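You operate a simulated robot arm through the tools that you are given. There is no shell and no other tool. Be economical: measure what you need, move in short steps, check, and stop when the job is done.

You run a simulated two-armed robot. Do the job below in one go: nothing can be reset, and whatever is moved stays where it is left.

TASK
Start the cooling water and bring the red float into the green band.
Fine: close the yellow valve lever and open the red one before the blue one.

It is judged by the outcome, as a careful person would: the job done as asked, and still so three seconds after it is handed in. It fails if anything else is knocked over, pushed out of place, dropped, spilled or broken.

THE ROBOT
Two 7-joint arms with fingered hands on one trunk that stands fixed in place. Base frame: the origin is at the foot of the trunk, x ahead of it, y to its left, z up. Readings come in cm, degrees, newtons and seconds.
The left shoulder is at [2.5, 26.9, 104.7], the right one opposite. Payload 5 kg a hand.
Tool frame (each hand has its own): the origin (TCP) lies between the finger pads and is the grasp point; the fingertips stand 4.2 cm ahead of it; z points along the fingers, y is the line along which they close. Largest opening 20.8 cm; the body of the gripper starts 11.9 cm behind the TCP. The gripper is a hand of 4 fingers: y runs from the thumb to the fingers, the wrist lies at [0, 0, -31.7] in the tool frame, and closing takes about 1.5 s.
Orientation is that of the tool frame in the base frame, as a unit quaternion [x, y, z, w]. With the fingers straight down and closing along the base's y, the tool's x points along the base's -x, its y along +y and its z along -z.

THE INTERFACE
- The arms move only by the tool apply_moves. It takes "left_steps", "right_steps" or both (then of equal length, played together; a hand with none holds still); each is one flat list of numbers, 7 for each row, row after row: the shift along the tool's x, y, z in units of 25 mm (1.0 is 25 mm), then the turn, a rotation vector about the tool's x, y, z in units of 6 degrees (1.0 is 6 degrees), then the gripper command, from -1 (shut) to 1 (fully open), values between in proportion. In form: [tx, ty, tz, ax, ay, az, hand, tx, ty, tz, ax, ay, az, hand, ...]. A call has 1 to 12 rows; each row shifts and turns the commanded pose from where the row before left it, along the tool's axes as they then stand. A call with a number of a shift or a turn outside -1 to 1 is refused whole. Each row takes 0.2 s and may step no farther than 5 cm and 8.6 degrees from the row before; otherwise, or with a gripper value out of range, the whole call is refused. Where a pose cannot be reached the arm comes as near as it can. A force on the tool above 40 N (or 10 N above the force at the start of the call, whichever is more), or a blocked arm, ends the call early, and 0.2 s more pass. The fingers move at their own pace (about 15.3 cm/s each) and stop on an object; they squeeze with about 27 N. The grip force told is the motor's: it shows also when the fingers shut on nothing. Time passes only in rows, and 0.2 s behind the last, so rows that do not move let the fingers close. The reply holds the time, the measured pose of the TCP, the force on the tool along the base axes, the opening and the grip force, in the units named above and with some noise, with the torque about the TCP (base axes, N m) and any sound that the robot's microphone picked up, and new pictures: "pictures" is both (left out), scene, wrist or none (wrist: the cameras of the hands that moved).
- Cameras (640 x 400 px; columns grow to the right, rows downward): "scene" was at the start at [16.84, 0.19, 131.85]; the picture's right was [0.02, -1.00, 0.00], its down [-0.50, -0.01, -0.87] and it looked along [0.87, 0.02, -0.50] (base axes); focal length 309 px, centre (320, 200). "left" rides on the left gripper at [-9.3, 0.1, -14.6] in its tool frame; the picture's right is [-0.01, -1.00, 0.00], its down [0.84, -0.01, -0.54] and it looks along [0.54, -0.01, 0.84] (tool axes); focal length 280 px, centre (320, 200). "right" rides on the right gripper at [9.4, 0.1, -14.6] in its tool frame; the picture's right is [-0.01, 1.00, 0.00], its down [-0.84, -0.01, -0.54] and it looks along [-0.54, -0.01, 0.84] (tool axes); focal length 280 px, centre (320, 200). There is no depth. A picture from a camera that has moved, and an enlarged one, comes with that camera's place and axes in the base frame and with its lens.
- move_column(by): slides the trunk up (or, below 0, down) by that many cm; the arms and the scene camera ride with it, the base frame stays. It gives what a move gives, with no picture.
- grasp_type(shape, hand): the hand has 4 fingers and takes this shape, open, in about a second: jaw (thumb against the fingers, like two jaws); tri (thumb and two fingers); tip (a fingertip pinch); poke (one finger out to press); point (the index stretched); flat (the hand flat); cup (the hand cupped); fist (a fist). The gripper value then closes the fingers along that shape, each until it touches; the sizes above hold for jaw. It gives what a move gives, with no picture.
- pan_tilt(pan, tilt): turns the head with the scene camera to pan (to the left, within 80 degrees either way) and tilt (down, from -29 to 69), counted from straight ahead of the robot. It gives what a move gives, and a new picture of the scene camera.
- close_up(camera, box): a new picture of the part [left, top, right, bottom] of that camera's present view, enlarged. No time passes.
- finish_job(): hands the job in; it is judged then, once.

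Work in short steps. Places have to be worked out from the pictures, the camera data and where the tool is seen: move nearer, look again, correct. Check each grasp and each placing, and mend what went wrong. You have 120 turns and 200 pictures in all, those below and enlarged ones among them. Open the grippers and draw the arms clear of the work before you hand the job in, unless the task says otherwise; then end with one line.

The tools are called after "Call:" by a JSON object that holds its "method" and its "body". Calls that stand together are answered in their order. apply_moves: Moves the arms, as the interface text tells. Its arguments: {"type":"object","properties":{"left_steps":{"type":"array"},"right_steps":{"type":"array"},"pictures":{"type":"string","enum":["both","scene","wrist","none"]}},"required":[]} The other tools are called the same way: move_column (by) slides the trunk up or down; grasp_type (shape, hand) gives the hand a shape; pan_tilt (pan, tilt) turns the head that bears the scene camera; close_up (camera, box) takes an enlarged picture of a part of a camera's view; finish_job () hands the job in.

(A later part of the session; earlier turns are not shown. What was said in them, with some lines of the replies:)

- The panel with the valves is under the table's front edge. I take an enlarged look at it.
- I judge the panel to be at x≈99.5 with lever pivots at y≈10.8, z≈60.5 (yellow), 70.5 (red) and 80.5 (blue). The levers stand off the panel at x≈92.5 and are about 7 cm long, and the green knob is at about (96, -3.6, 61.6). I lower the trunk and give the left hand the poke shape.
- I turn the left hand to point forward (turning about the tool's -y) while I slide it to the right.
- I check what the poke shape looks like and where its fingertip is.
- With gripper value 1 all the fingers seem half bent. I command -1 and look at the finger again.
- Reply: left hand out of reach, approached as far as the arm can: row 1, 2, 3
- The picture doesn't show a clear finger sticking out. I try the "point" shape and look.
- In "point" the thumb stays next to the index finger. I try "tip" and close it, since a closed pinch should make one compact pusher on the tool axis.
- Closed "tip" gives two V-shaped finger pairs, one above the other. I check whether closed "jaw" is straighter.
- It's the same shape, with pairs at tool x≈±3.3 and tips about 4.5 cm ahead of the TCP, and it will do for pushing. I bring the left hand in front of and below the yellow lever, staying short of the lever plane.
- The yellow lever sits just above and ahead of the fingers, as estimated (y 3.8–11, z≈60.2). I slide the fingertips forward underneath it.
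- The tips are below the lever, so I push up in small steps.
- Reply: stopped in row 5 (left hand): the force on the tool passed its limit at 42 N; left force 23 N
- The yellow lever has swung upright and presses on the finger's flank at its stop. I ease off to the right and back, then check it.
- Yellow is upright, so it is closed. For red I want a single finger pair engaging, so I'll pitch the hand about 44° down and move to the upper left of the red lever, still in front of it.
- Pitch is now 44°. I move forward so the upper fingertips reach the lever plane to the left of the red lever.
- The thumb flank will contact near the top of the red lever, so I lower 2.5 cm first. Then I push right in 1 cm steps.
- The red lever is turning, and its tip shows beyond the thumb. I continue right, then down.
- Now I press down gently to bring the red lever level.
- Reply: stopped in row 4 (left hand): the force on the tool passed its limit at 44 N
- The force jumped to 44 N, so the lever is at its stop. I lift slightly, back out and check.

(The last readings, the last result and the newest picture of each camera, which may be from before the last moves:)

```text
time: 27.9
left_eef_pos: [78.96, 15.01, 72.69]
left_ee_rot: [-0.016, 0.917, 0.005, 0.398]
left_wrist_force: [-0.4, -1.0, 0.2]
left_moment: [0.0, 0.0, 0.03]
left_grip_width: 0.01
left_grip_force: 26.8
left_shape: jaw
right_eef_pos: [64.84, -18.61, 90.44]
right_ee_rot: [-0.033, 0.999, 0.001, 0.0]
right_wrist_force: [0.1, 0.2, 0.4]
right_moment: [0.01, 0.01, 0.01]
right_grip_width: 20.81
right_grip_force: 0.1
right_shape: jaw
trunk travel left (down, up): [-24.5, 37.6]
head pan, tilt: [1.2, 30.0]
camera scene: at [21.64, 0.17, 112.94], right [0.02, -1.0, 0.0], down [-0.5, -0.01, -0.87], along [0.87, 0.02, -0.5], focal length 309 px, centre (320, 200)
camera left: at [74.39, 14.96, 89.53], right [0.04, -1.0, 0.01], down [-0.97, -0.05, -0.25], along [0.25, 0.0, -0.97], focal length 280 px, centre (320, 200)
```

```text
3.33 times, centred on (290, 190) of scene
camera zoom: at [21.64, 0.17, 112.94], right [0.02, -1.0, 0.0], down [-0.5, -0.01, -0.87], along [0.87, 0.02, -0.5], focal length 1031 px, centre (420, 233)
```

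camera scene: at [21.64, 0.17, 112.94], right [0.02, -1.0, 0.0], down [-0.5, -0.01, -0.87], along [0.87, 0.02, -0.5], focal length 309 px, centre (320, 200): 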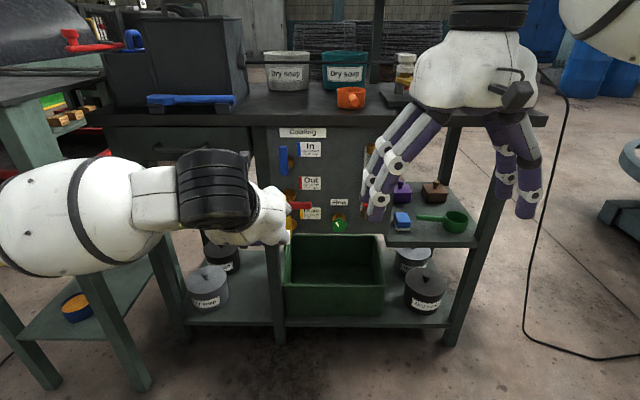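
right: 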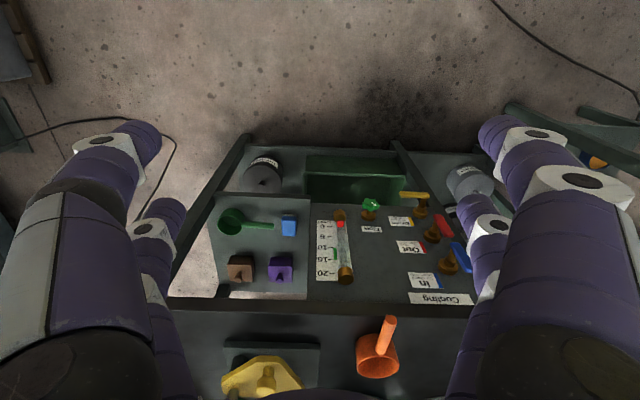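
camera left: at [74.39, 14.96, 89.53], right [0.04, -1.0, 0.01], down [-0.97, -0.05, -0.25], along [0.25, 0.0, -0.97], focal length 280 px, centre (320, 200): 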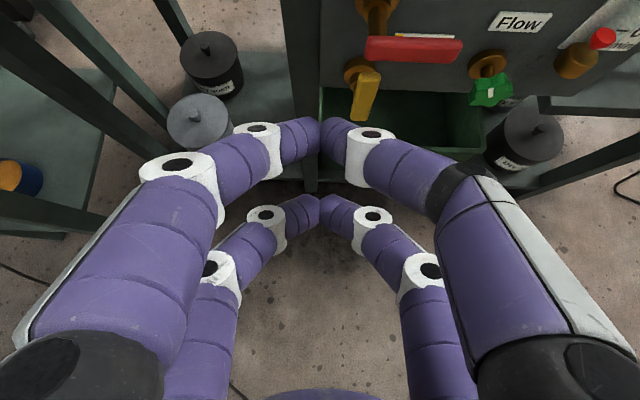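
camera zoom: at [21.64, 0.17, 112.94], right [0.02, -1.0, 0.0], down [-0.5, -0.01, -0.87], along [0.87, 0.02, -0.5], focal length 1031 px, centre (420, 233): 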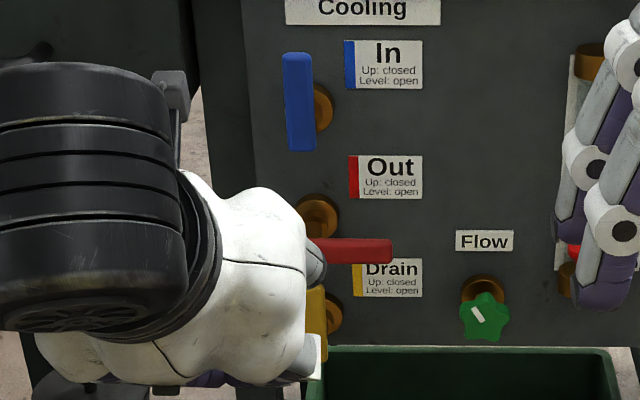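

Red is level (open) and yellow is upright (closed). For blue I repeat the same motion 10 cm higher, first rising at the left in front of the levers, then moving forward.

Call:
{"method": "apply_moves", "body": {"left_steps": [-0.78, 0.18, -0.745, 0, 0, 0, -1, -0.78, 0.18, -0.745, 0, 0, 0, -1, -0.78, 0.18, -0.745, 0, 0, 0, -1, -0.78, 0.18, -0.745, 0, 0, 0, -1, -0.68, 0, 0.7, 0, 0, 0, -1, -0.68, 0, 0.7, 0, 0, 0, -1, -0.68, 0, 0.7, 0, 0, 0, -1, -0.68, 0, 0.7, 0, 0, 0, -1]}}

Call:
{"method": "close_up", "body": {"camera": "scene", "box": [220, 110, 360, 230]}}

```text
time: 29.7
left_eef_pos: [88.51, 17.15, 83.59]
left_ee_rot: [-0.016, 0.918, 0.005, 0.397]
left_wrist_force: [-0.8, 0.5, 0.4]
left_moment: [0.04, 0.0, 0.01]
left_grip_width: 0.0
left_grip_force: 27.5
left_shape: jaw
right_eef_pos: [64.97, -18.65, 90.42]
right_ee_rot: [-0.034, 0.999, 0.0, 0.0]
right_wrist_force: [-0.8, 0.4, -1.0]
right_moment: [0.02, 0.0, 0.03]
right_grip_width: 20.79
right_grip_force: 0.0
right_shape: jaw
trunk travel left (down, up): [-24.5, 37.6]
head pan, tilt: [1.2, 30.0]
camera scene: at [21.63, 0.19, 112.93], right [0.02, -1.0, 0.0], down [-0.5, -0.01, -0.87], along [0.87, 0.02, -0.5], focal length 309 px, centre (320, 200)
camera left: at [83.97, 17.18, 100.31], right [0.04, -1.0, 0.01], down [-0.97, -0.05, -0.25], along [0.25, 0.0, -0.97], focal length 280 px, centre (320, 200)
```

scene: 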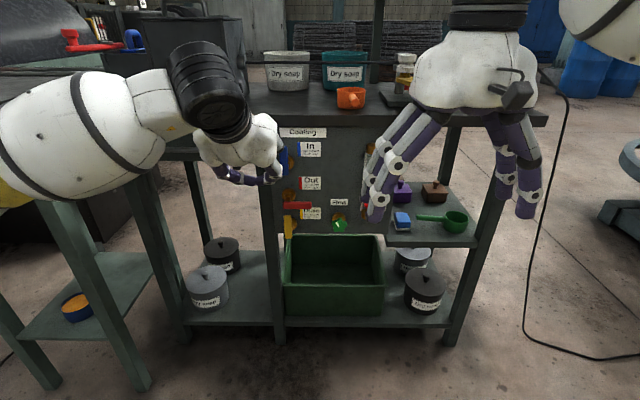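
left: 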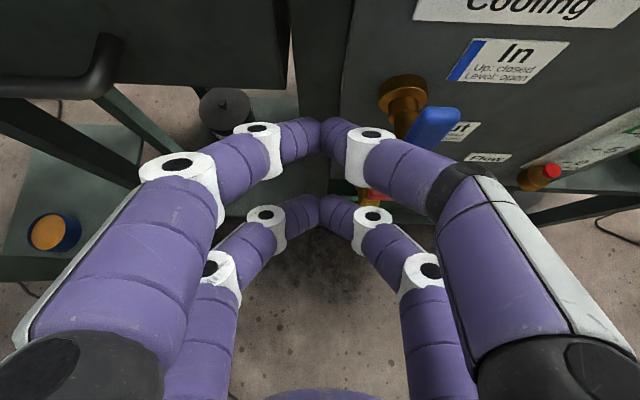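

```text
3.33 times, centred on (290, 170) of scene
camera zoom: at [21.63, 0.19, 112.93], right [0.02, -1.0, 0.0], down [-0.5, -0.01, -0.87], along [0.87, 0.02, -0.5], focal length 1031 px, centre (420, 300)
```

zoom: 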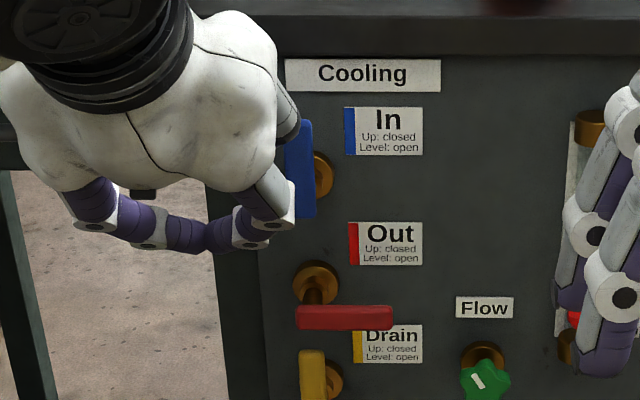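

Everything matches the red case. I push right along the same path.

Call:
{"method": "apply_moves", "body": {"left_steps": [0, -0.4, 0, 0, 0, 0, -1, 0, -0.4, 0, 0, 0, 0, -1, 0, -0.4, 0, 0, 0, 0, -1, 0, -0.4, 0, 0, 0, 0, -1, 0, -0.4, 0, 0, 0, 0, -1, 0, -0.4, 0, 0, 0, 0, -1, 0, -0.4, 0, 0, 0, 0, -1, 0, -0.4, 0, 0, 0, 0, -1, 0.1, -0.4, 0.1, 0, 0, 0, -1, 0.1, -0.4, 0.1, 0, 0, 0, -1], "pictures": "wrist"}}

```text
time: 31.9
left_eef_pos: [88.78, 7.13, 82.98]
left_ee_rot: [-0.017, 0.917, 0.005, 0.398]
left_wrist_force: [0.7, 0.7, -0.1]
left_moment: [-0.01, -0.06, 0.0]
left_grip_width: 0.0
left_grip_force: 26.5
left_shape: jaw
right_eef_pos: [64.91, -18.71, 90.43]
right_ee_rot: [-0.034, 0.999, 0.001, 0.0]
right_wrist_force: [0.5, 0.1, -0.3]
right_moment: [-0.01, -0.05, 0.01]
right_grip_width: 20.8
right_grip_force: 0.0
right_shape: jaw
trunk travel left (down, up): [-24.5, 37.6]
head pan, tilt: [1.2, 30.0]
camera left: at [84.28, 7.08, 99.83], right [0.04, -1.0, 0.01], down [-0.97, -0.05, -0.25], along [0.25, 0.0, -0.97], focal length 280 px, centre (320, 200)
```

left: 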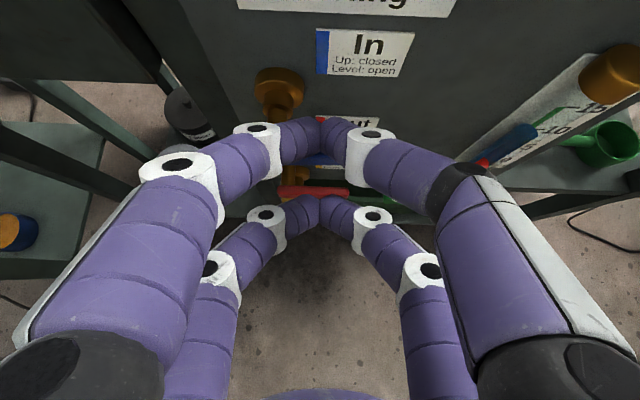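

Blue is nearly level, so I press it down to its stop.

Call:
{"method": "apply_moves", "body": {"left_steps": [0.144, -0.1, 0.138, 0, 0, 0, -1, 0.144, 0, 0.138, 0, 0, 0, -1, 0.144, 0, 0.138, 0, 0, 0, -1, 0.1, 0, 0.1, 0, 0, 0, -1, 0.1, 0, 0.1, 0, 0, 0, -1], "pictures": "none"}}

```text
time: 32.9
left_eef_pos: [89.21, 6.93, 82.17]
left_ee_rot: [-0.019, 0.914, 0.004, 0.404]
left_wrist_force: [5.7, -1.4, 9.3]
left_moment: [0.07, -0.45, -0.1]
left_grip_width: 0.0
left_grip_force: 26.7
left_shape: jaw
right_eef_pos: [64.94, -18.66, 90.37]
right_ee_rot: [-0.035, 0.999, 0.0, 0.0]
right_wrist_force: [0.7, -0.1, -0.8]
right_moment: [0.0, 0.05, 0.0]
right_grip_width: 20.77
right_grip_force: 0.1
right_shape: jaw
trunk travel left (down, up): [-24.5, 37.6]
head pan, tilt: [1.2, 30.0]
stopped in row 4 (left hand): the force on the tool passed its limit at 44 N (the readings are from after the stop); the commanded pose is now the measured one
```

Blue is at its stop too. I withdraw the left hand to the left and move the right hand aside so that I can see the flow gauge.

Call:
{"method": "apply_moves", "body": {"left_steps": [-0.25, 0, -0.24, 0, 0, 0, -1, 0.69, 0, -0.72, 0, 0, 0, -1, 0.69, 0, -0.72, 0, 0, 0, -1, 0.69, 0, -0.72, 0, 0, 0, -1, 0.69, 0.5, -0.72, 0, 0, 0, -1, 0, 1, 0, 0, 0, 0, -1, 0, 1, 0, 0, 0, 0, -1, 0, 1, 0, 0, 0, 0, -1, 0, 1, 0, 0, 0, 0, -1, 0, 1, 0, 0, 0, 0, -1], "right_steps": [0, 0, 0, 0, 0, 0, 1, 0.5, -0.5, 0, 0, 0, 0, 1, 0.5, -0.5, 0, 0, 0, 0, 1, 0.5, -0.5, 0, 0, 0, 0, 1, 0.5, -0.5, 0, 0, 0, 0, 1, 0.5, -0.5, 0, 0, 0, 0, 1, 0.5, -0.5, 0, 0, 0, 0, 1, 0.5, -0.5, 0, 0, 0, 0, 1, 0, 0, 0, 0, 0, 0, 1, 0, 0, 0, 0, 0, 0, 1], "pictures": "none"}}

Call:
{"method": "close_up", "body": {"camera": "scene", "box": [260, 110, 400, 250]}}

```text
time: 35.1
left_eef_pos: [78.61, 20.39, 82.66]
left_ee_rot: [-0.017, 0.915, 0.003, 0.403]
left_wrist_force: [0.0, -0.5, 0.4]
left_moment: [0.01, 0.01, -0.01]
left_grip_width: 0.02
left_grip_force: 27.5
left_shape: jaw
right_eef_pos: [56.59, -27.88, 90.42]
right_ee_rot: [-0.034, 0.999, 0.001, 0.001]
right_wrist_force: [0.0, 0.5, 0.6]
right_moment: [0.03, 0.02, 0.0]
right_grip_width: 20.78
right_grip_force: 0.1
right_shape: jaw
trunk travel left (down, up): [-24.5, 37.6]
head pan, tilt: [1.2, 30.0]
```

```text
2.86 times, centred on (330, 180) of scene
camera zoom: at [21.64, 0.18, 112.95], right [0.02, -1.0, 0.0], down [-0.5, -0.01, -0.87], along [0.87, 0.02, -0.5], focal length 883 px, centre (291, 257)
```

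zoom: 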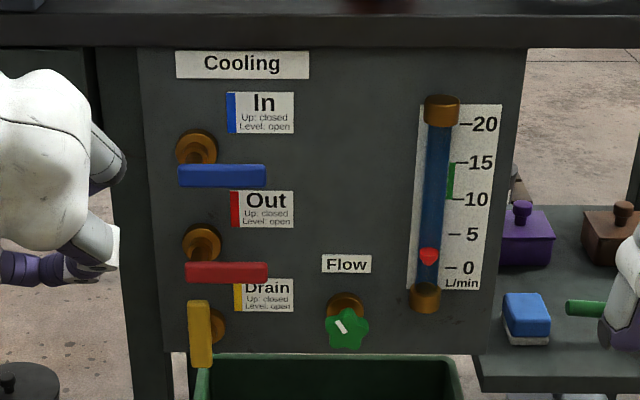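

Cooling water is on, with yellow up and red and blue level; the float sits at about 1.5. Next is the green knob, so I look at the "tri" shape on the left hand.

Call:
{"method": "grasp_type", "body": {"hand": "left", "shape": "tri"}}

Call:
{"method": "apply_moves", "body": {"left_steps": [0, 0, 0, 0, 0, 0, -0.4, 0, 0, 0, 0, 0, 0, -0.4, 0, 0, 0, 0, 0, 0, -0.4, 0, 0, 0, 0, 0, 0, -0.4, 0, 0, 0, 0, 0, 0, -0.4], "pictures": "wrist"}}

```text
time: 36.0
left_eef_pos: [78.71, 20.32, 82.54]
left_ee_rot: [-0.019, 0.915, 0.005, 0.402]
left_wrist_force: [0.7, -0.4, -0.1]
left_moment: [0.01, -0.01, 0.02]
left_grip_width: 20.79
left_grip_force: 0.0
left_shape: tri
right_eef_pos: [56.8, -27.89, 90.48]
right_ee_rot: [-0.034, 0.999, 0.0, 0.0]
right_wrist_force: [-0.9, -0.6, 0.7]
right_moment: [0.03, 0.01, 0.02]
right_grip_width: 20.79
right_grip_force: 0.1
right_shape: jaw
trunk travel left (down, up): [-24.5, 37.6]
head pan, tilt: [1.2, 30.0]
```

```text
time: 37.2
left_eef_pos: [78.78, 20.41, 82.66]
left_ee_rot: [-0.018, 0.915, 0.004, 0.403]
left_wrist_force: [0.3, 0.2, -0.8]
left_moment: [-0.01, 0.01, 0.02]
left_grip_width: 6.25
left_grip_force: 0.1
left_shape: tri
right_eef_pos: [56.65, -27.85, 90.4]
right_ee_rot: [-0.033, 0.999, 0.001, 0.0]
right_wrist_force: [-0.2, -0.3, 0.0]
right_moment: [0.0, 0.02, 0.01]
right_grip_width: 20.78
right_grip_force: 0.0
right_shape: jaw
trunk travel left (down, up): [-24.5, 37.6]
head pan, tilt: [1.2, 30.0]
camera left: at [73.96, 20.43, 99.4], right [0.04, -1.0, 0.02], down [-0.97, -0.05, -0.26], along [0.26, -0.01, -0.97], focal length 280 px, centre (320, 200)
```

left: 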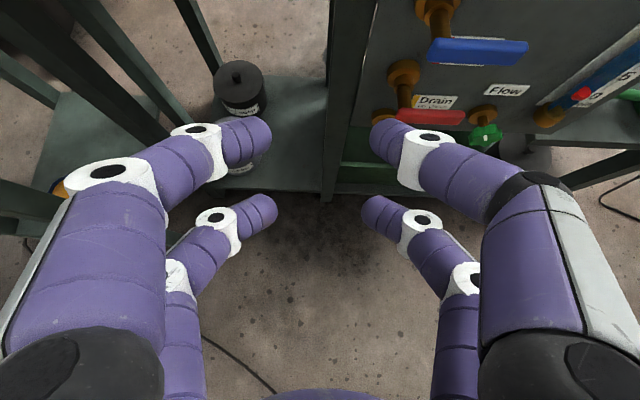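

It's the same two pairs in every shape, so I'll grip the knob with the upper pair only. First I level the hand back to about 14° pitch.

Call:
{"method": "apply_moves", "body": {"left_steps": [0, 0, 0, 0, -1, 0, -0.4, 0, 0, 0, 0, -1, 0, -0.4, 0, 0, 0, 0, -1, 0, -0.4, 0, 0, 0, 0, -1, 0, -0.4, 0, 0, 0, 0, -1, 0, -0.4], "pictures": "none"}}

Call:
{"method": "apply_moves", "body": {"left_steps": [0.725, -0.8, 0.28, 0, 0, 0, -0.4, 0.725, -0.8, 0.28, 0, 0, 0, -0.4, 0.725, -0.8, 0.28, 0, 0, 0, -0.4, 0.725, -0.8, 0.28, 0, 0, 0, -0.4, 0.725, -0.8, 0.28, 0, 0, 0, -0.4, 0.725, -0.8, 0.28, 0, 0, 0, -0.4, 0.725, -0.8, 0.28, 0, 0, 0, -0.4, 0.725, -0.8, 0.28, 0, 0, 0, -0.4, 0.725, -0.8, 0.28, 0, 0, 0, -0.4, 0.725, -0.8, 0.28, 0, 0, 0, -0.4, 0.725, -0.8, 0.28, 0, 0, 0, -0.4, 0.725, -0.8, 0.28, 0, 0, 0, -0.4]}}

```text
time: 38.4
left_eef_pos: [78.6, 20.26, 82.93]
left_ee_rot: [-0.017, 0.778, 0.008, 0.628]
left_wrist_force: [-1.2, -0.6, 1.3]
left_moment: [-0.04, 0.14, 0.08]
left_grip_width: 6.24
left_grip_force: 0.0
left_shape: tri
right_eef_pos: [56.66, -27.97, 90.58]
right_ee_rot: [-0.033, 0.999, 0.001, 0.001]
right_wrist_force: [-1.5, -1.3, 0.9]
right_moment: [0.12, -0.17, 0.0]
right_grip_width: 20.77
right_grip_force: 0.2
right_shape: jaw
trunk travel left (down, up): [-24.5, 37.6]
head pan, tilt: [1.2, 30.0]
```

```text
time: 41.0
left_eef_pos: [82.96, -3.68, 59.57]
left_ee_rot: [-0.016, 0.78, 0.008, 0.626]
left_wrist_force: [0.1, 1.2, -0.3]
left_moment: [-0.02, 0.05, -0.01]
left_grip_width: 6.24
left_grip_force: 0.0
left_shape: tri
right_eef_pos: [56.8, -27.86, 90.52]
right_ee_rot: [-0.034, 0.999, 0.001, 0.0]
right_wrist_force: [0.5, -0.1, -0.7]
right_moment: [0.0, 0.02, -0.03]
right_grip_width: 20.8
right_grip_force: 0.1
right_shape: jaw
trunk travel left (down, up): [-24.5, 37.6]
head pan, tilt: [1.2, 30.0]
camera scene: at [21.65, 0.21, 112.93], right [0.02, -1.0, 0.0], down [-0.5, -0.01, -0.87], along [0.87, 0.02, -0.5], focal length 309 px, centre (320, 200)
camera left: at [70.45, -3.89, 71.86], right [0.04, -1.0, 0.02], down [-0.71, -0.04, -0.71], along [0.71, 0.01, -0.71], focal length 280 px, centre (320, 200)
```

scene: 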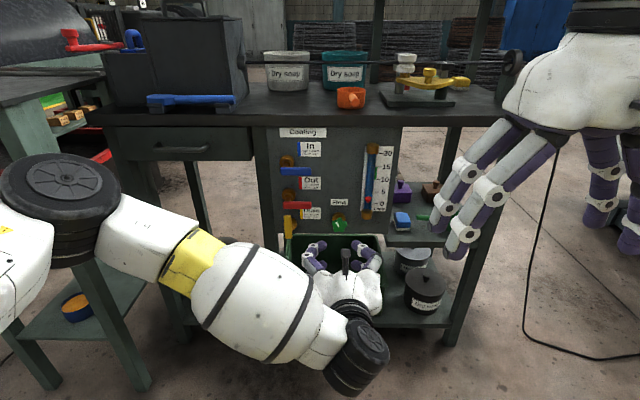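
left: 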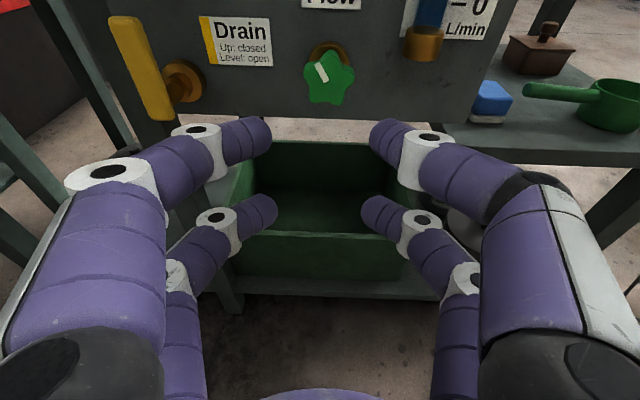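

The knob is centred at about (95.5, -4.0, 62). I move forward with the fingers about 6 cm open, so that the upper pair straddles it.

Call:
{"method": "apply_moves", "body": {"left_steps": [-0.207, -0.03, 0.845, 0, 0, 0, -0.4, -0.207, -0.03, 0.845, 0, 0, 0, -0.4, -0.207, -0.03, 0.845, 0, 0, 0, -0.4]}}

```text
time: 41.8
left_eef_pos: [89.38, -3.78, 59.88]
left_ee_rot: [-0.016, 0.78, 0.008, 0.626]
left_wrist_force: [-0.1, 0.1, 0.4]
left_moment: [-0.02, -0.03, 0.02]
left_grip_width: 6.3
left_grip_force: 0.1
left_shape: tri
right_eef_pos: [56.77, -27.83, 90.37]
right_ee_rot: [-0.034, 0.999, 0.0, 0.0]
right_wrist_force: [0.5, 0.0, -0.4]
right_moment: [-0.02, -0.01, 0.01]
right_grip_width: 20.78
right_grip_force: 0.0
right_shape: jaw
trunk travel left (down, up): [-24.5, 37.6]
head pan, tilt: [1.2, 30.0]
camera scene: at [21.62, 0.19, 112.94], right [0.02, -1.0, 0.0], down [-0.5, -0.01, -0.87], along [0.87, 0.02, -0.5], focal length 309 px, centre (320, 200)
camera left: at [76.88, -3.98, 72.11], right [0.04, -1.0, 0.02], down [-0.71, -0.04, -0.71], along [0.71, 0.01, -0.71], focal length 280 px, centre (320, 200)
```

scene: 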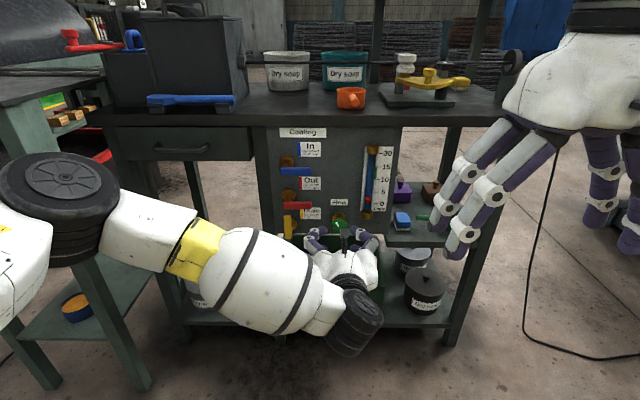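
left: 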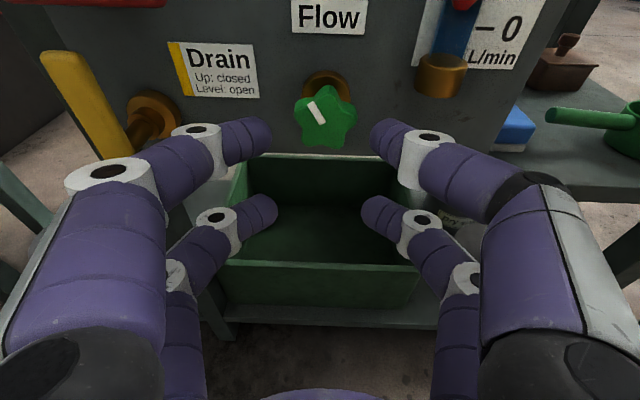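

The fingertips line up with the knob. I go forward the last 2 cm and close.

Call:
{"method": "apply_moves", "body": {"left_steps": [-0.21, -0.05, 0.9, 0, 0, 0, -0.4, 0, 0, 0, 0, 0, 0, -0.6, 0, 0, 0, 0, 0, 0, -0.8, 0, 0, 0, 0, 0, 0, -1, 0, 0, 0, 0, 0, 0, -1, 0, 0, 0, 0, 0, 0, -1]}}

```text
time: 43.2
left_eef_pos: [91.71, -3.88, 59.91]
left_ee_rot: [-0.016, 0.779, 0.009, 0.626]
left_wrist_force: [2.7, -4.7, -1.0]
left_moment: [0.09, 0.06, -0.26]
left_grip_width: 1.98
left_grip_force: 26.9
left_shape: tri
right_eef_pos: [56.72, -27.86, 90.38]
right_ee_rot: [-0.033, 0.999, 0.0, 0.0]
right_wrist_force: [0.2, -0.5, 0.4]
right_moment: [0.0, 0.01, 0.01]
right_grip_width: 20.82
right_grip_force: 0.1
right_shape: jaw
trunk travel left (down, up): [-24.5, 37.6]
head pan, tilt: [1.2, 30.0]
camera scene: at [21.65, 0.18, 112.94], right [0.02, -1.0, 0.0], down [-0.5, -0.01, -0.87], along [0.87, 0.02, -0.5], focal length 309 px, centre (320, 200)
camera left: at [79.28, -4.07, 72.18], right [0.04, -1.0, 0.02], down [-0.71, -0.04, -0.71], along [0.71, 0.01, -0.71], focal length 280 px, centre (320, 200)
```

scene: 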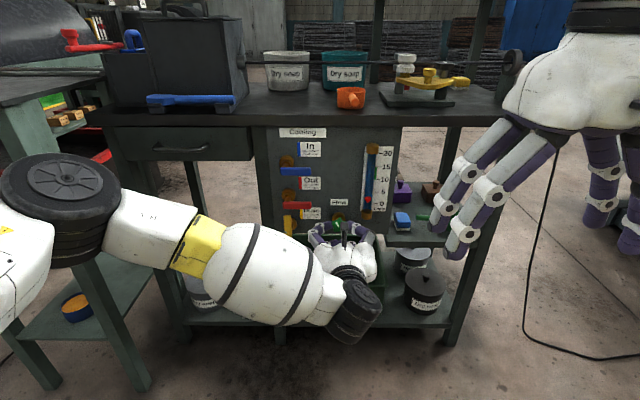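
left: 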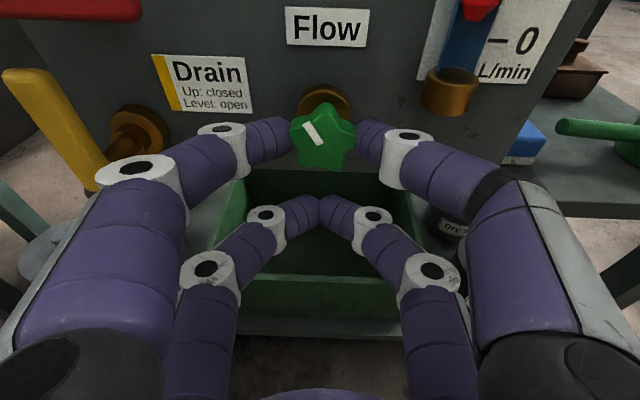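

The upper pair grips the knob. I turn it counterclockwise by 18° about the knob's axis and watch the float.

Call:
{"method": "apply_moves", "body": {"left_steps": [0, -0.138, 0, 0, 0, -1, -1, 0, -0.138, 0, 0, 0, -1, -1, 0, -0.138, 0, 0, 0, -1, -1], "pictures": "wrist"}}

Call:
{"method": "close_up", "body": {"camera": "scene", "box": [300, 130, 440, 250]}}

```text
time: 44.0
left_eef_pos: [91.84, -4.68, 59.97]
left_ee_rot: [-0.139, 0.767, -0.091, 0.619]
left_wrist_force: [2.2, -0.8, 1.6]
left_moment: [0.09, -0.15, -0.47]
left_grip_width: 2.0
left_grip_force: 27.0
left_shape: tri
right_eef_pos: [56.7, -27.97, 90.43]
right_ee_rot: [-0.033, 0.999, 0.001, 0.0]
right_wrist_force: [0.5, -0.1, 0.1]
right_moment: [0.01, 0.01, 0.0]
right_grip_width: 20.76
right_grip_force: 0.1
right_shape: jaw
trunk travel left (down, up): [-24.5, 37.6]
head pan, tilt: [1.2, 30.0]
camera left: at [79.13, -2.19, 71.8], right [0.1, -0.94, 0.32], down [-0.69, -0.3, -0.66], along [0.72, -0.15, -0.68], focal length 280 px, centre (320, 200)
```

left: 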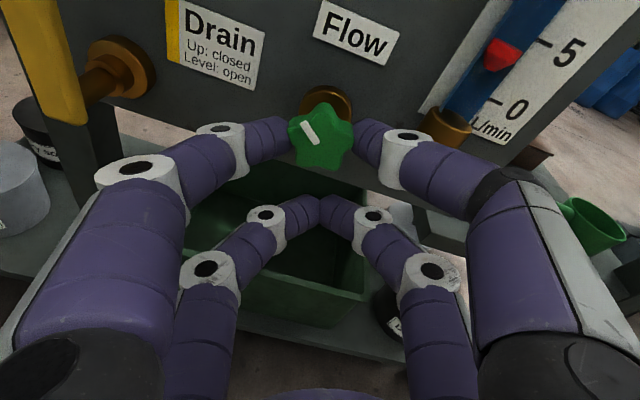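

```text
3.33 times, centred on (370, 190) of scene
camera zoom: at [21.63, 0.19, 112.95], right [0.02, -1.0, 0.0], down [-0.5, -0.01, -0.87], along [0.87, 0.02, -0.5], focal length 1031 px, centre (153, 233)
```

zoom: 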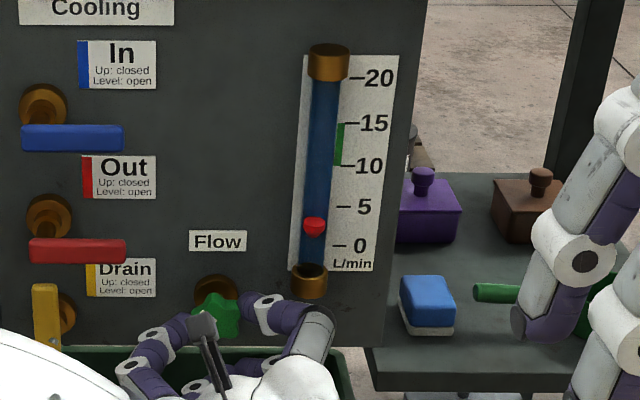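

The float rose to about 3, so the direction is right. I turn 30° further.

Call:
{"method": "apply_moves", "body": {"left_steps": [0, -0.138, 0, 0, 0, -1, -1, 0, -0.138, 0, 0, 0, -1, -1, 0, -0.138, 0, 0, 0, -1, -1, 0, -0.138, 0, 0, 0, -1, -1, 0, -0.138, 0, 0, 0, -1, -1, 0, 0, 0, 0, 0, 0, -1], "pictures": "wrist"}}

Call:
{"method": "close_up", "body": {"camera": "scene", "box": [300, 130, 440, 250]}}

```text
time: 45.4
left_eef_pos: [92.04, -6.18, 60.89]
left_ee_rot: [-0.333, 0.705, -0.247, 0.575]
left_wrist_force: [5.3, 7.7, 8.2]
left_moment: [0.13, -0.64, -0.41]
left_grip_width: 2.05
left_grip_force: 27.1
left_shape: tri
right_eef_pos: [56.63, -27.81, 90.35]
right_ee_rot: [-0.034, 0.999, 0.001, 0.001]
right_wrist_force: [0.0, -0.1, -0.2]
right_moment: [0.0, 0.0, -0.03]
right_grip_width: 20.79
right_grip_force: 0.0
right_shape: jaw
trunk travel left (down, up): [-24.5, 37.6]
head pan, tilt: [1.2, 30.0]
camera left: at [78.62, 0.39, 70.0], right [0.19, -0.65, 0.74], down [-0.62, -0.66, -0.42], along [0.76, -0.38, -0.52], focal length 280 px, centre (320, 200)
```

left: 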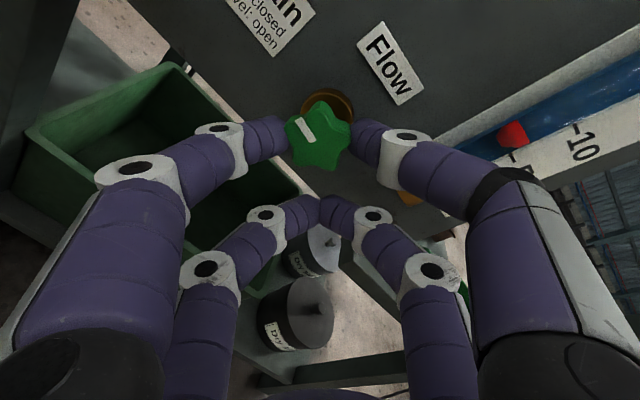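

```text
3.33 times, centred on (370, 190) of scene
camera zoom: at [21.61, 0.22, 112.96], right [0.02, -1.0, 0.0], down [-0.5, -0.01, -0.87], along [0.87, 0.02, -0.5], focal length 1031 px, centre (153, 233)
```

zoom: 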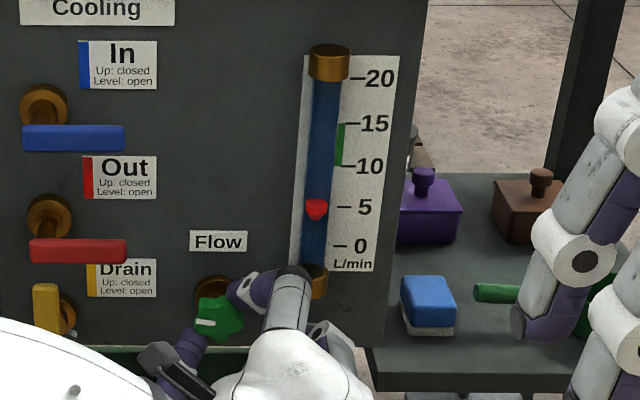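

The float is now at about 5. The side load is about 12 N, so I correct the path slightly outward and turn 24° more.

Call:
{"method": "apply_moves", "body": {"left_steps": [-0.05, -0.138, 0, 0, 0, -1, -1, -0.05, -0.138, 0, 0, 0, -1, -1, -0.04, -0.138, 0, 0, 0, -1, -1, -0.04, -0.138, 0, 0, 0, -1, -1, 0, 0, 0, 0, 0, 0, -1], "pictures": "wrist"}}

Call:
{"method": "close_up", "body": {"camera": "scene", "box": [300, 130, 440, 250]}}

```text
time: 46.6
left_eef_pos: [92.38, -6.58, 62.14]
left_ee_rot: [-0.471, 0.621, -0.362, 0.511]
left_wrist_force: [3.6, 3.5, -1.2]
left_moment: [-0.02, -0.56, -0.4]
left_grip_width: 2.01
left_grip_force: 26.9
left_shape: tri
right_eef_pos: [56.75, -27.94, 90.39]
right_ee_rot: [-0.035, 0.999, 0.001, -0.001]
right_wrist_force: [-0.5, 0.3, 0.6]
right_moment: [-0.04, -0.02, 0.0]
right_grip_width: 20.78
right_grip_force: 0.1
right_shape: jaw
trunk travel left (down, up): [-24.5, 37.6]
head pan, tilt: [1.2, 30.0]
camera left: at [78.14, 1.75, 67.91], right [0.22, -0.28, 0.94], down [-0.55, -0.83, -0.12], along [0.81, -0.49, -0.33], focal length 280 px, centre (320, 200)
```

left: 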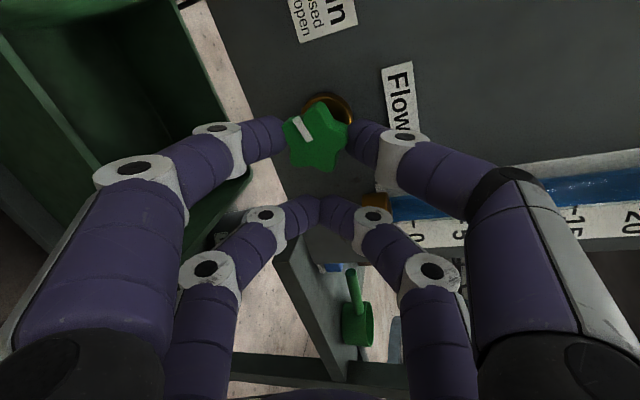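

```text
3.33 times, centred on (370, 190) of scene
camera zoom: at [21.65, 0.2, 112.94], right [0.02, -1.0, 0.0], down [-0.5, -0.01, -0.87], along [0.87, 0.02, -0.5], focal length 1031 px, centre (153, 233)
```

zoom: 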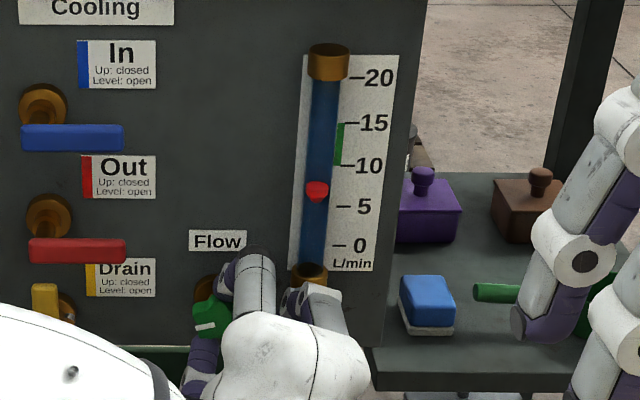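

The float is at about 7 after 72°, which is exactly one lobe of the five-lobed knob. The lower pair is nearing the gauge, so I release, back off and roll back to grip one lobe over.

Call:
{"method": "apply_moves", "body": {"left_steps": [0, 0, 0, 0, 0, 0, -0.7, 0, 0, 0, 0, 0, 0, -0.4, 0, 0, 0, 0, 0, 0, -0.4, 0, 0, 0, 0, 0, 0, -0.4, 0, 0, -0.8, 0, 0, 0, -0.4, 0, 0, -0.8, 0, 0, 0, -0.4], "pictures": "wrist"}}

Call:
{"method": "apply_moves", "body": {"left_steps": [0, 0.138, 0, 0, 0, 1, -0.4, 0, 0.138, 0, 0, 0, 1, -0.4, 0, 0.138, 0, 0, 0, 1, -0.4, 0, 0.138, 0, 0, 0, 1, -0.4, 0, 0.138, 0, 0, 0, 1, -0.4, 0, 0.138, 0, 0, 0, 1, -0.4, 0, 0.138, 0, 0, 0, 1, -0.4, 0, 0.138, 0, 0, 0, 1, -0.4, 0, 0.138, 0, 0, 0, 1, -0.4, 0, 0.138, 0, 0, 0, 1, -0.4, 0, 0.138, 0, 0, 0, 1, -0.4, 0, 0.138, 0, 0, 0, 1, -0.4]}}

Call:
{"method": "close_up", "body": {"camera": "scene", "box": [300, 130, 440, 250]}}

```text
time: 48.0
left_eef_pos: [88.41, -6.83, 63.21]
left_ee_rot: [-0.471, 0.621, -0.362, 0.511]
left_wrist_force: [-0.2, -0.2, 0.2]
left_moment: [0.0, -0.01, 0.02]
left_grip_width: 6.21
left_grip_force: 0.1
left_shape: tri
right_eef_pos: [56.75, -27.99, 90.41]
right_ee_rot: [-0.035, 0.999, 0.001, 0.001]
right_wrist_force: [-0.3, 1.7, 0.0]
right_moment: [0.02, 0.02, -0.01]
right_grip_width: 20.8
right_grip_force: 0.0
right_shape: jaw
trunk travel left (down, up): [-24.5, 37.6]
head pan, tilt: [1.2, 30.0]
camera left: at [74.18, 1.66, 68.9], right [0.22, -0.28, 0.94], down [-0.55, -0.83, -0.12], along [0.81, -0.49, -0.33], focal length 280 px, centre (320, 200)
```

left: 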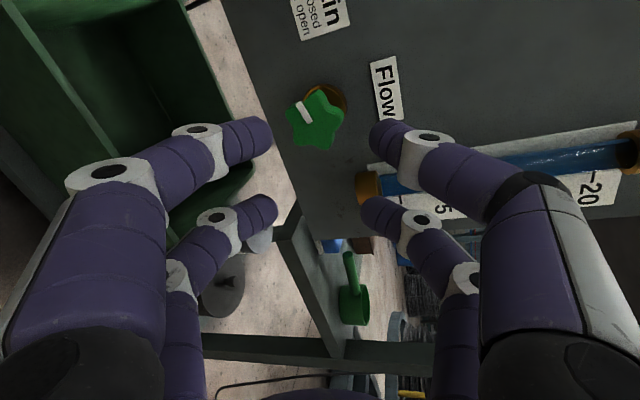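

```text
time: 50.6
left_eef_pos: [87.89, -3.75, 60.71]
left_ee_rot: [-0.017, 0.78, 0.01, 0.626]
left_wrist_force: [-0.1, 0.4, -0.7]
left_moment: [0.0, 0.03, 0.01]
left_grip_width: 6.21
left_grip_force: 0.1
left_shape: tri
right_eef_pos: [56.72, -27.83, 90.37]
right_ee_rot: [-0.035, 0.999, 0.001, 0.001]
right_wrist_force: [0.2, -0.1, 0.8]
right_moment: [0.03, 0.03, 0.03]
right_grip_width: 20.81
right_grip_force: 0.1
right_shape: jaw
trunk travel left (down, up): [-24.5, 37.6]
head pan, tilt: [1.2, 30.0]
camera scene: at [21.64, 0.19, 112.94], right [0.02, -1.0, 0.0], down [-0.5, -0.01, -0.87], along [0.87, 0.02, -0.5], focal length 309 px, centre (320, 200)
camera left: at [75.37, -4.04, 72.97], right [0.04, -1.0, 0.02], down [-0.71, -0.04, -0.71], along [0.71, 0.01, -0.71], focal length 280 px, centre (320, 200)
```

scene: 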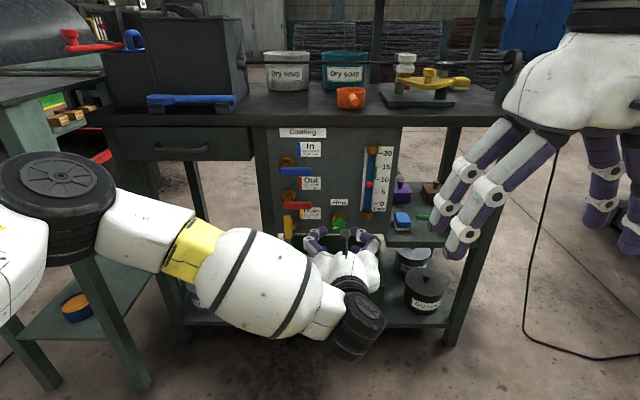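
left: 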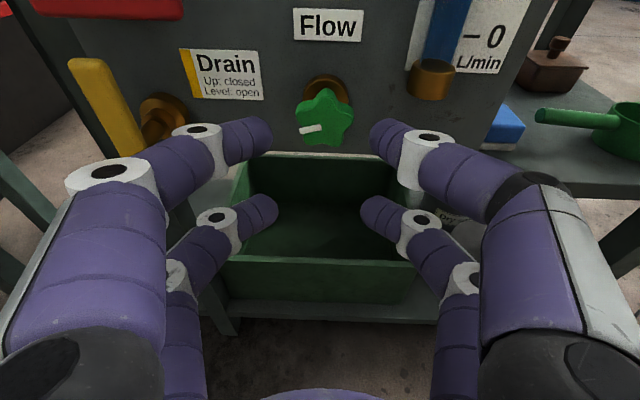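

```text
3.33 times, centred on (370, 190) of scene
camera zoom: at [21.64, 0.19, 112.94], right [0.02, -1.0, 0.0], down [-0.5, -0.01, -0.87], along [0.87, 0.02, -0.5], focal length 1031 px, centre (153, 233)
```

zoom: 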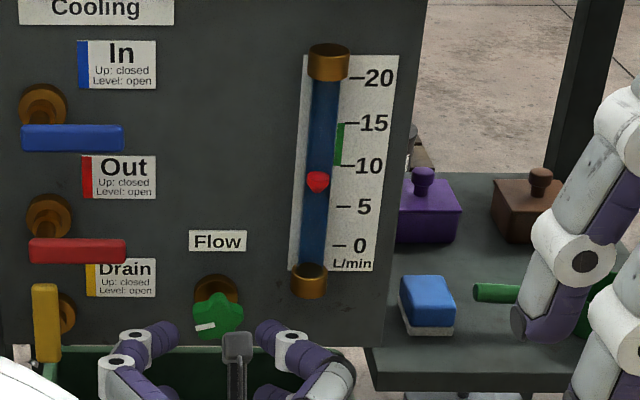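

The float settled at about 8. I go back in and grip the knob again as before.

Call:
{"method": "apply_moves", "body": {"left_steps": [0, -0.02, 0.776, 0, 0, 0, -0.4, 0, -0.02, 0.776, 0, 0, 0, -0.4, 0, 0, 0, 0, 0, 0, -0.6, 0, 0, 0, 0, 0, 0, -0.8, 0, 0, 0, 0, 0, 0, -1, 0, 0, 0, 0, 0, 0, -1, 0, 0, 0, 0, 0, 0, -1], "pictures": "wrist"}}

Call:
{"method": "close_up", "body": {"camera": "scene", "box": [300, 130, 440, 250]}}

```text
time: 52.2
left_eef_pos: [91.56, -3.87, 59.99]
left_ee_rot: [-0.016, 0.78, 0.008, 0.626]
left_wrist_force: [3.9, -3.8, -1.9]
left_moment: [0.12, 0.14, -0.23]
left_grip_width: 1.96
left_grip_force: 26.7
left_shape: tri
right_eef_pos: [56.66, -27.95, 90.38]
right_ee_rot: [-0.033, 0.999, 0.001, 0.0]
right_wrist_force: [0.8, 0.0, 0.4]
right_moment: [0.04, -0.01, 0.02]
right_grip_width: 20.79
right_grip_force: 0.0
right_shape: jaw
trunk travel left (down, up): [-24.5, 37.6]
head pan, tilt: [1.2, 30.0]
camera left: at [79.15, -4.12, 72.16], right [0.04, -1.0, 0.02], down [-0.71, -0.04, -0.71], along [0.71, 0.01, -0.71], focal length 280 px, centre (320, 200)
```

left: 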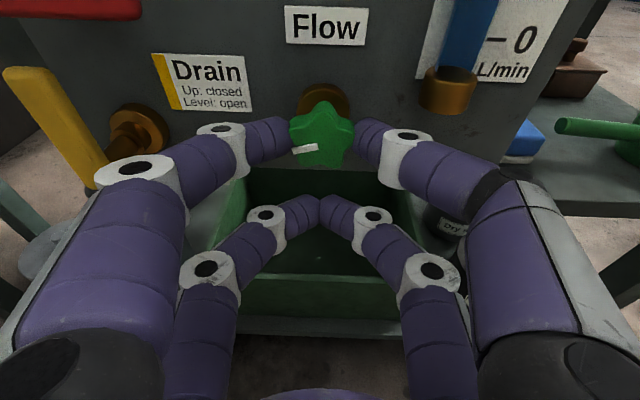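

```text
3.33 times, centred on (370, 190) of scene
camera zoom: at [21.65, 0.18, 112.94], right [0.02, -1.0, 0.0], down [-0.5, -0.01, -0.87], along [0.87, 0.02, -0.5], focal length 1031 px, centre (153, 233)
```

zoom: 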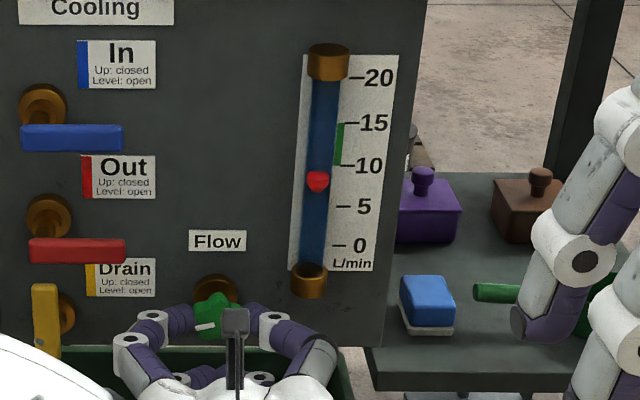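

Same grip as before, with the float steady at about 8. I turn 48° and wait a moment for the float to settle.

Call:
{"method": "apply_moves", "body": {"left_steps": [-0.02, -0.13, 0, 0, 0, -1, -1, -0.02, -0.13, 0, 0, 0, -1, -1, -0.02, -0.13, 0, 0, 0, -1, -1, -0.02, -0.13, 0, 0, 0, -1, -1, -0.02, -0.13, 0, 0, 0, -1, -1, -0.02, -0.13, 0, 0, 0, -1, -1, -0.02, -0.13, 0, 0, 0, -1, -1, -0.02, -0.13, 0, 0, 0, -1, -1], "pictures": "none"}}

Call:
{"method": "apply_moves", "body": {"left_steps": [0, 0, 0, 0, 0, 0, -1, 0, 0, 0, 0, 0, 0, -1, 0, 0, 0, 0, 0, 0, -1, 0, 0, 0, 0, 0, 0, -1, 0, 0, 0, 0, 0, 0, -1, 0, 0, 0, 0, 0, 0, -1, 0, 0, 0, 0, 0, 0, -1, 0, 0, 0, 0, 0, 0, -1], "pictures": "none"}}

Call:
{"method": "close_up", "body": {"camera": "scene", "box": [300, 130, 440, 250]}}

```text
time: 54.0
left_eef_pos: [92.08, -6.06, 61.07]
left_ee_rot: [-0.331, 0.706, -0.248, 0.575]
left_wrist_force: [-7.4, -16.0, -6.2]
left_moment: [0.06, -0.38, -0.85]
left_grip_width: 2.02
left_grip_force: 27.6
left_shape: tri
right_eef_pos: [56.6, -28.02, 90.42]
right_ee_rot: [-0.034, 0.999, 0.001, 0.0]
right_wrist_force: [-0.6, -0.7, -0.4]
right_moment: [0.05, 0.0, -0.03]
right_grip_width: 20.78
right_grip_force: 0.1
right_shape: jaw
trunk travel left (down, up): [-24.5, 37.6]
head pan, tilt: [1.2, 30.0]
```

```text
time: 55.8
left_eef_pos: [91.95, -6.08, 61.07]
left_ee_rot: [-0.331, 0.707, -0.248, 0.574]
left_wrist_force: [-12.1, -21.7, -7.3]
left_moment: [0.09, -0.43, -0.98]
left_grip_width: 2.07
left_grip_force: 27.1
left_shape: tri
right_eef_pos: [56.75, -27.87, 90.43]
right_ee_rot: [-0.034, 0.999, 0.0, 0.0]
right_wrist_force: [0.0, 0.7, -0.4]
right_moment: [-0.01, 0.01, 0.0]
right_grip_width: 20.77
right_grip_force: 0.0
right_shape: jaw
trunk travel left (down, up): [-24.5, 37.6]
head pan, tilt: [1.2, 30.0]
```

```text
3.33 times, centred on (370, 190) of scene
camera zoom: at [21.64, 0.12, 112.94], right [0.02, -1.0, 0.0], down [-0.5, -0.01, -0.87], along [0.87, 0.02, -0.5], focal length 1031 px, centre (153, 233)
```

zoom: 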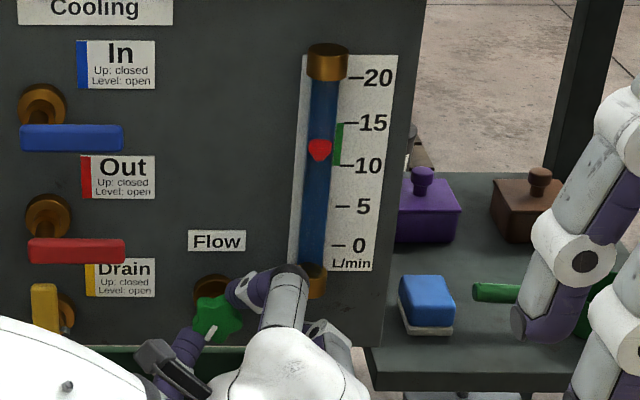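

The float is at about 12, inside the green band. I relieve the side load, release, back away and let it settle.

Call:
{"method": "apply_moves", "body": {"left_steps": [0.06, -0.05, 0, 0, 0, 0, -1, 0, 0, 0, 0, 0, 0, -0.8, 0, 0, 0, 0, 0, 0, -0.6, 0, 0, 0, 0, 0, 0, -0.4, 0, 0, 0, 0, 0, 0, -0.4, 0, 0, -0.8, 0, 0, 0, -0.4, 0, 0, -0.8, 0, 0, 0, -0.4, 0, 0, -0.8, 0, 0, 0, -0.4, 0, 0, -0.8, 0, 0, 0, -0.4, 0, 0, -0.8, 0, 0, 0, -0.4]}}

Call:
{"method": "close_up", "body": {"camera": "scene", "box": [300, 130, 440, 250]}}

```text
time: 58.0
left_eef_pos: [82.21, -6.31, 63.17]
left_ee_rot: [-0.332, 0.706, -0.247, 0.575]
left_wrist_force: [0.6, 0.4, -0.5]
left_moment: [0.02, -0.01, 0.0]
left_grip_width: 6.18
left_grip_force: 0.1
left_shape: tri
right_eef_pos: [56.72, -27.9, 90.43]
right_ee_rot: [-0.034, 0.999, 0.001, 0.0]
right_wrist_force: [0.5, -1.9, -0.7]
right_moment: [0.01, 0.11, 0.02]
right_grip_width: 20.77
right_grip_force: 0.0
right_shape: jaw
trunk travel left (down, up): [-24.5, 37.6]
head pan, tilt: [1.2, 30.0]
camera scene: at [21.65, 0.19, 112.95], right [0.02, -1.0, 0.0], down [-0.5, -0.01, -0.87], along [0.87, 0.02, -0.5], focal length 309 px, centre (320, 200)
camera left: at [68.86, 0.25, 72.31], right [0.19, -0.65, 0.74], down [-0.62, -0.66, -0.42], along [0.76, -0.38, -0.53], focal length 280 px, centre (320, 200)
```

scene: 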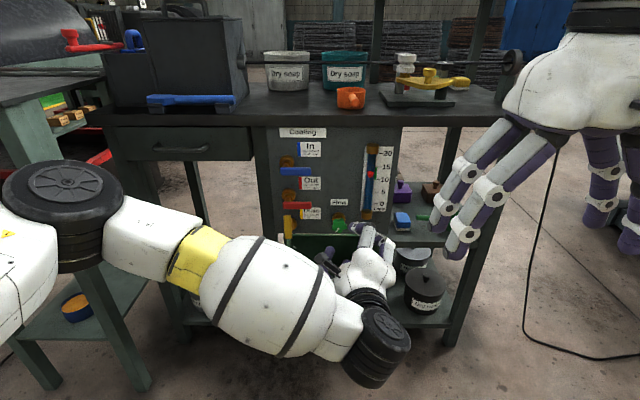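
left: 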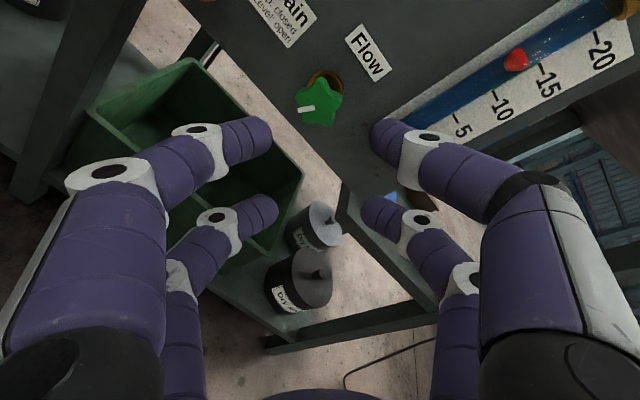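

```text
3.33 times, centred on (370, 190) of scene
camera zoom: at [21.65, 0.19, 112.95], right [0.02, -1.0, 0.0], down [-0.5, -0.01, -0.87], along [0.87, 0.02, -0.5], focal length 1031 px, centre (153, 233)
```

zoom: 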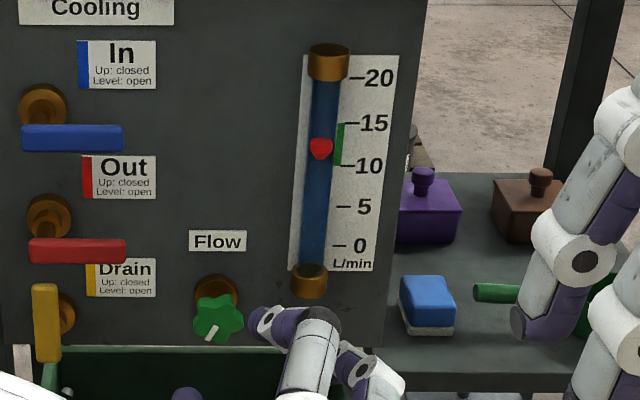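

The float holds at about 12–13, mid-band. I draw the left hand back clear and open it.

Call:
{"method": "apply_moves", "body": {"left_steps": [0, 0, -1, 0, 0, 0, -0.4, 0, 0, -1, 0, 0, 0, -0.4, 0, 0, -1, 0, 0, 0, -0.4, 0, 0, -1, 0, 0, 0, -0.4, 0, 0, 0, 0, 0, 1, 1, 0, 0, 0, 0, 0, 1, 1, 0, 0, 0, 0, 0, 1, 1, 0, 0, 0, 0, 0, 1, 1, 0, 0, 0, 0, 0, 1, 1, 0, 0, 0, 0, 0, 0, 1, 0, 0, 0, 0, 0, 0, 1, 0, 0, 0, 0, 0, 0, 1], "pictures": "scene"}}

Call:
{"method": "close_up", "body": {"camera": "scene", "box": [260, 120, 400, 240]}}

```text
time: 60.6
left_eef_pos: [72.44, -6.81, 65.33]
left_ee_rot: [-0.138, 0.767, -0.089, 0.62]
left_wrist_force: [-0.4, -1.3, 0.2]
left_moment: [0.04, 0.01, 0.02]
left_grip_width: 20.78
left_grip_force: 0.0
left_shape: tri
right_eef_pos: [56.62, -27.97, 90.47]
right_ee_rot: [-0.035, 0.999, 0.001, 0.0]
right_wrist_force: [0.4, 0.6, 0.3]
right_moment: [0.02, -0.02, -0.02]
right_grip_width: 20.77
right_grip_force: 0.0
right_shape: jaw
trunk travel left (down, up): [-24.5, 37.6]
head pan, tilt: [1.2, 30.0]
camera scene: at [21.64, 0.19, 112.94], right [0.02, -1.0, 0.0], down [-0.5, -0.01, -0.87], along [0.87, 0.02, -0.5], focal length 309 px, centre (320, 200)
```

scene: 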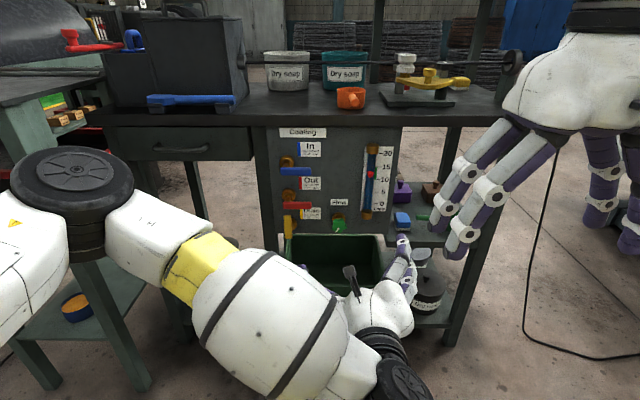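

```text
3.33 times, centred on (330, 180) of scene
camera zoom: at [21.64, 0.19, 112.94], right [0.02, -1.0, 0.0], down [-0.5, -0.01, -0.87], along [0.87, 0.02, -0.5], focal length 1031 px, centre (287, 267)
```

zoom: 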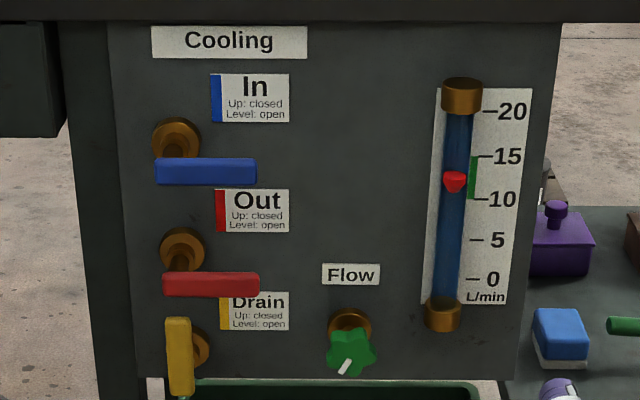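

The float is steady in the green band, yellow is up, red and blue are level, and both hands are open and clear. I hand the job in.

Call:
{"method": "finish_job", "body": {}}

```text
The job is handed in.
```

The cooling water is running and the red float is steady at about 12–13 L/min, inside the green band; I closed yellow first, then opened red, then blue.
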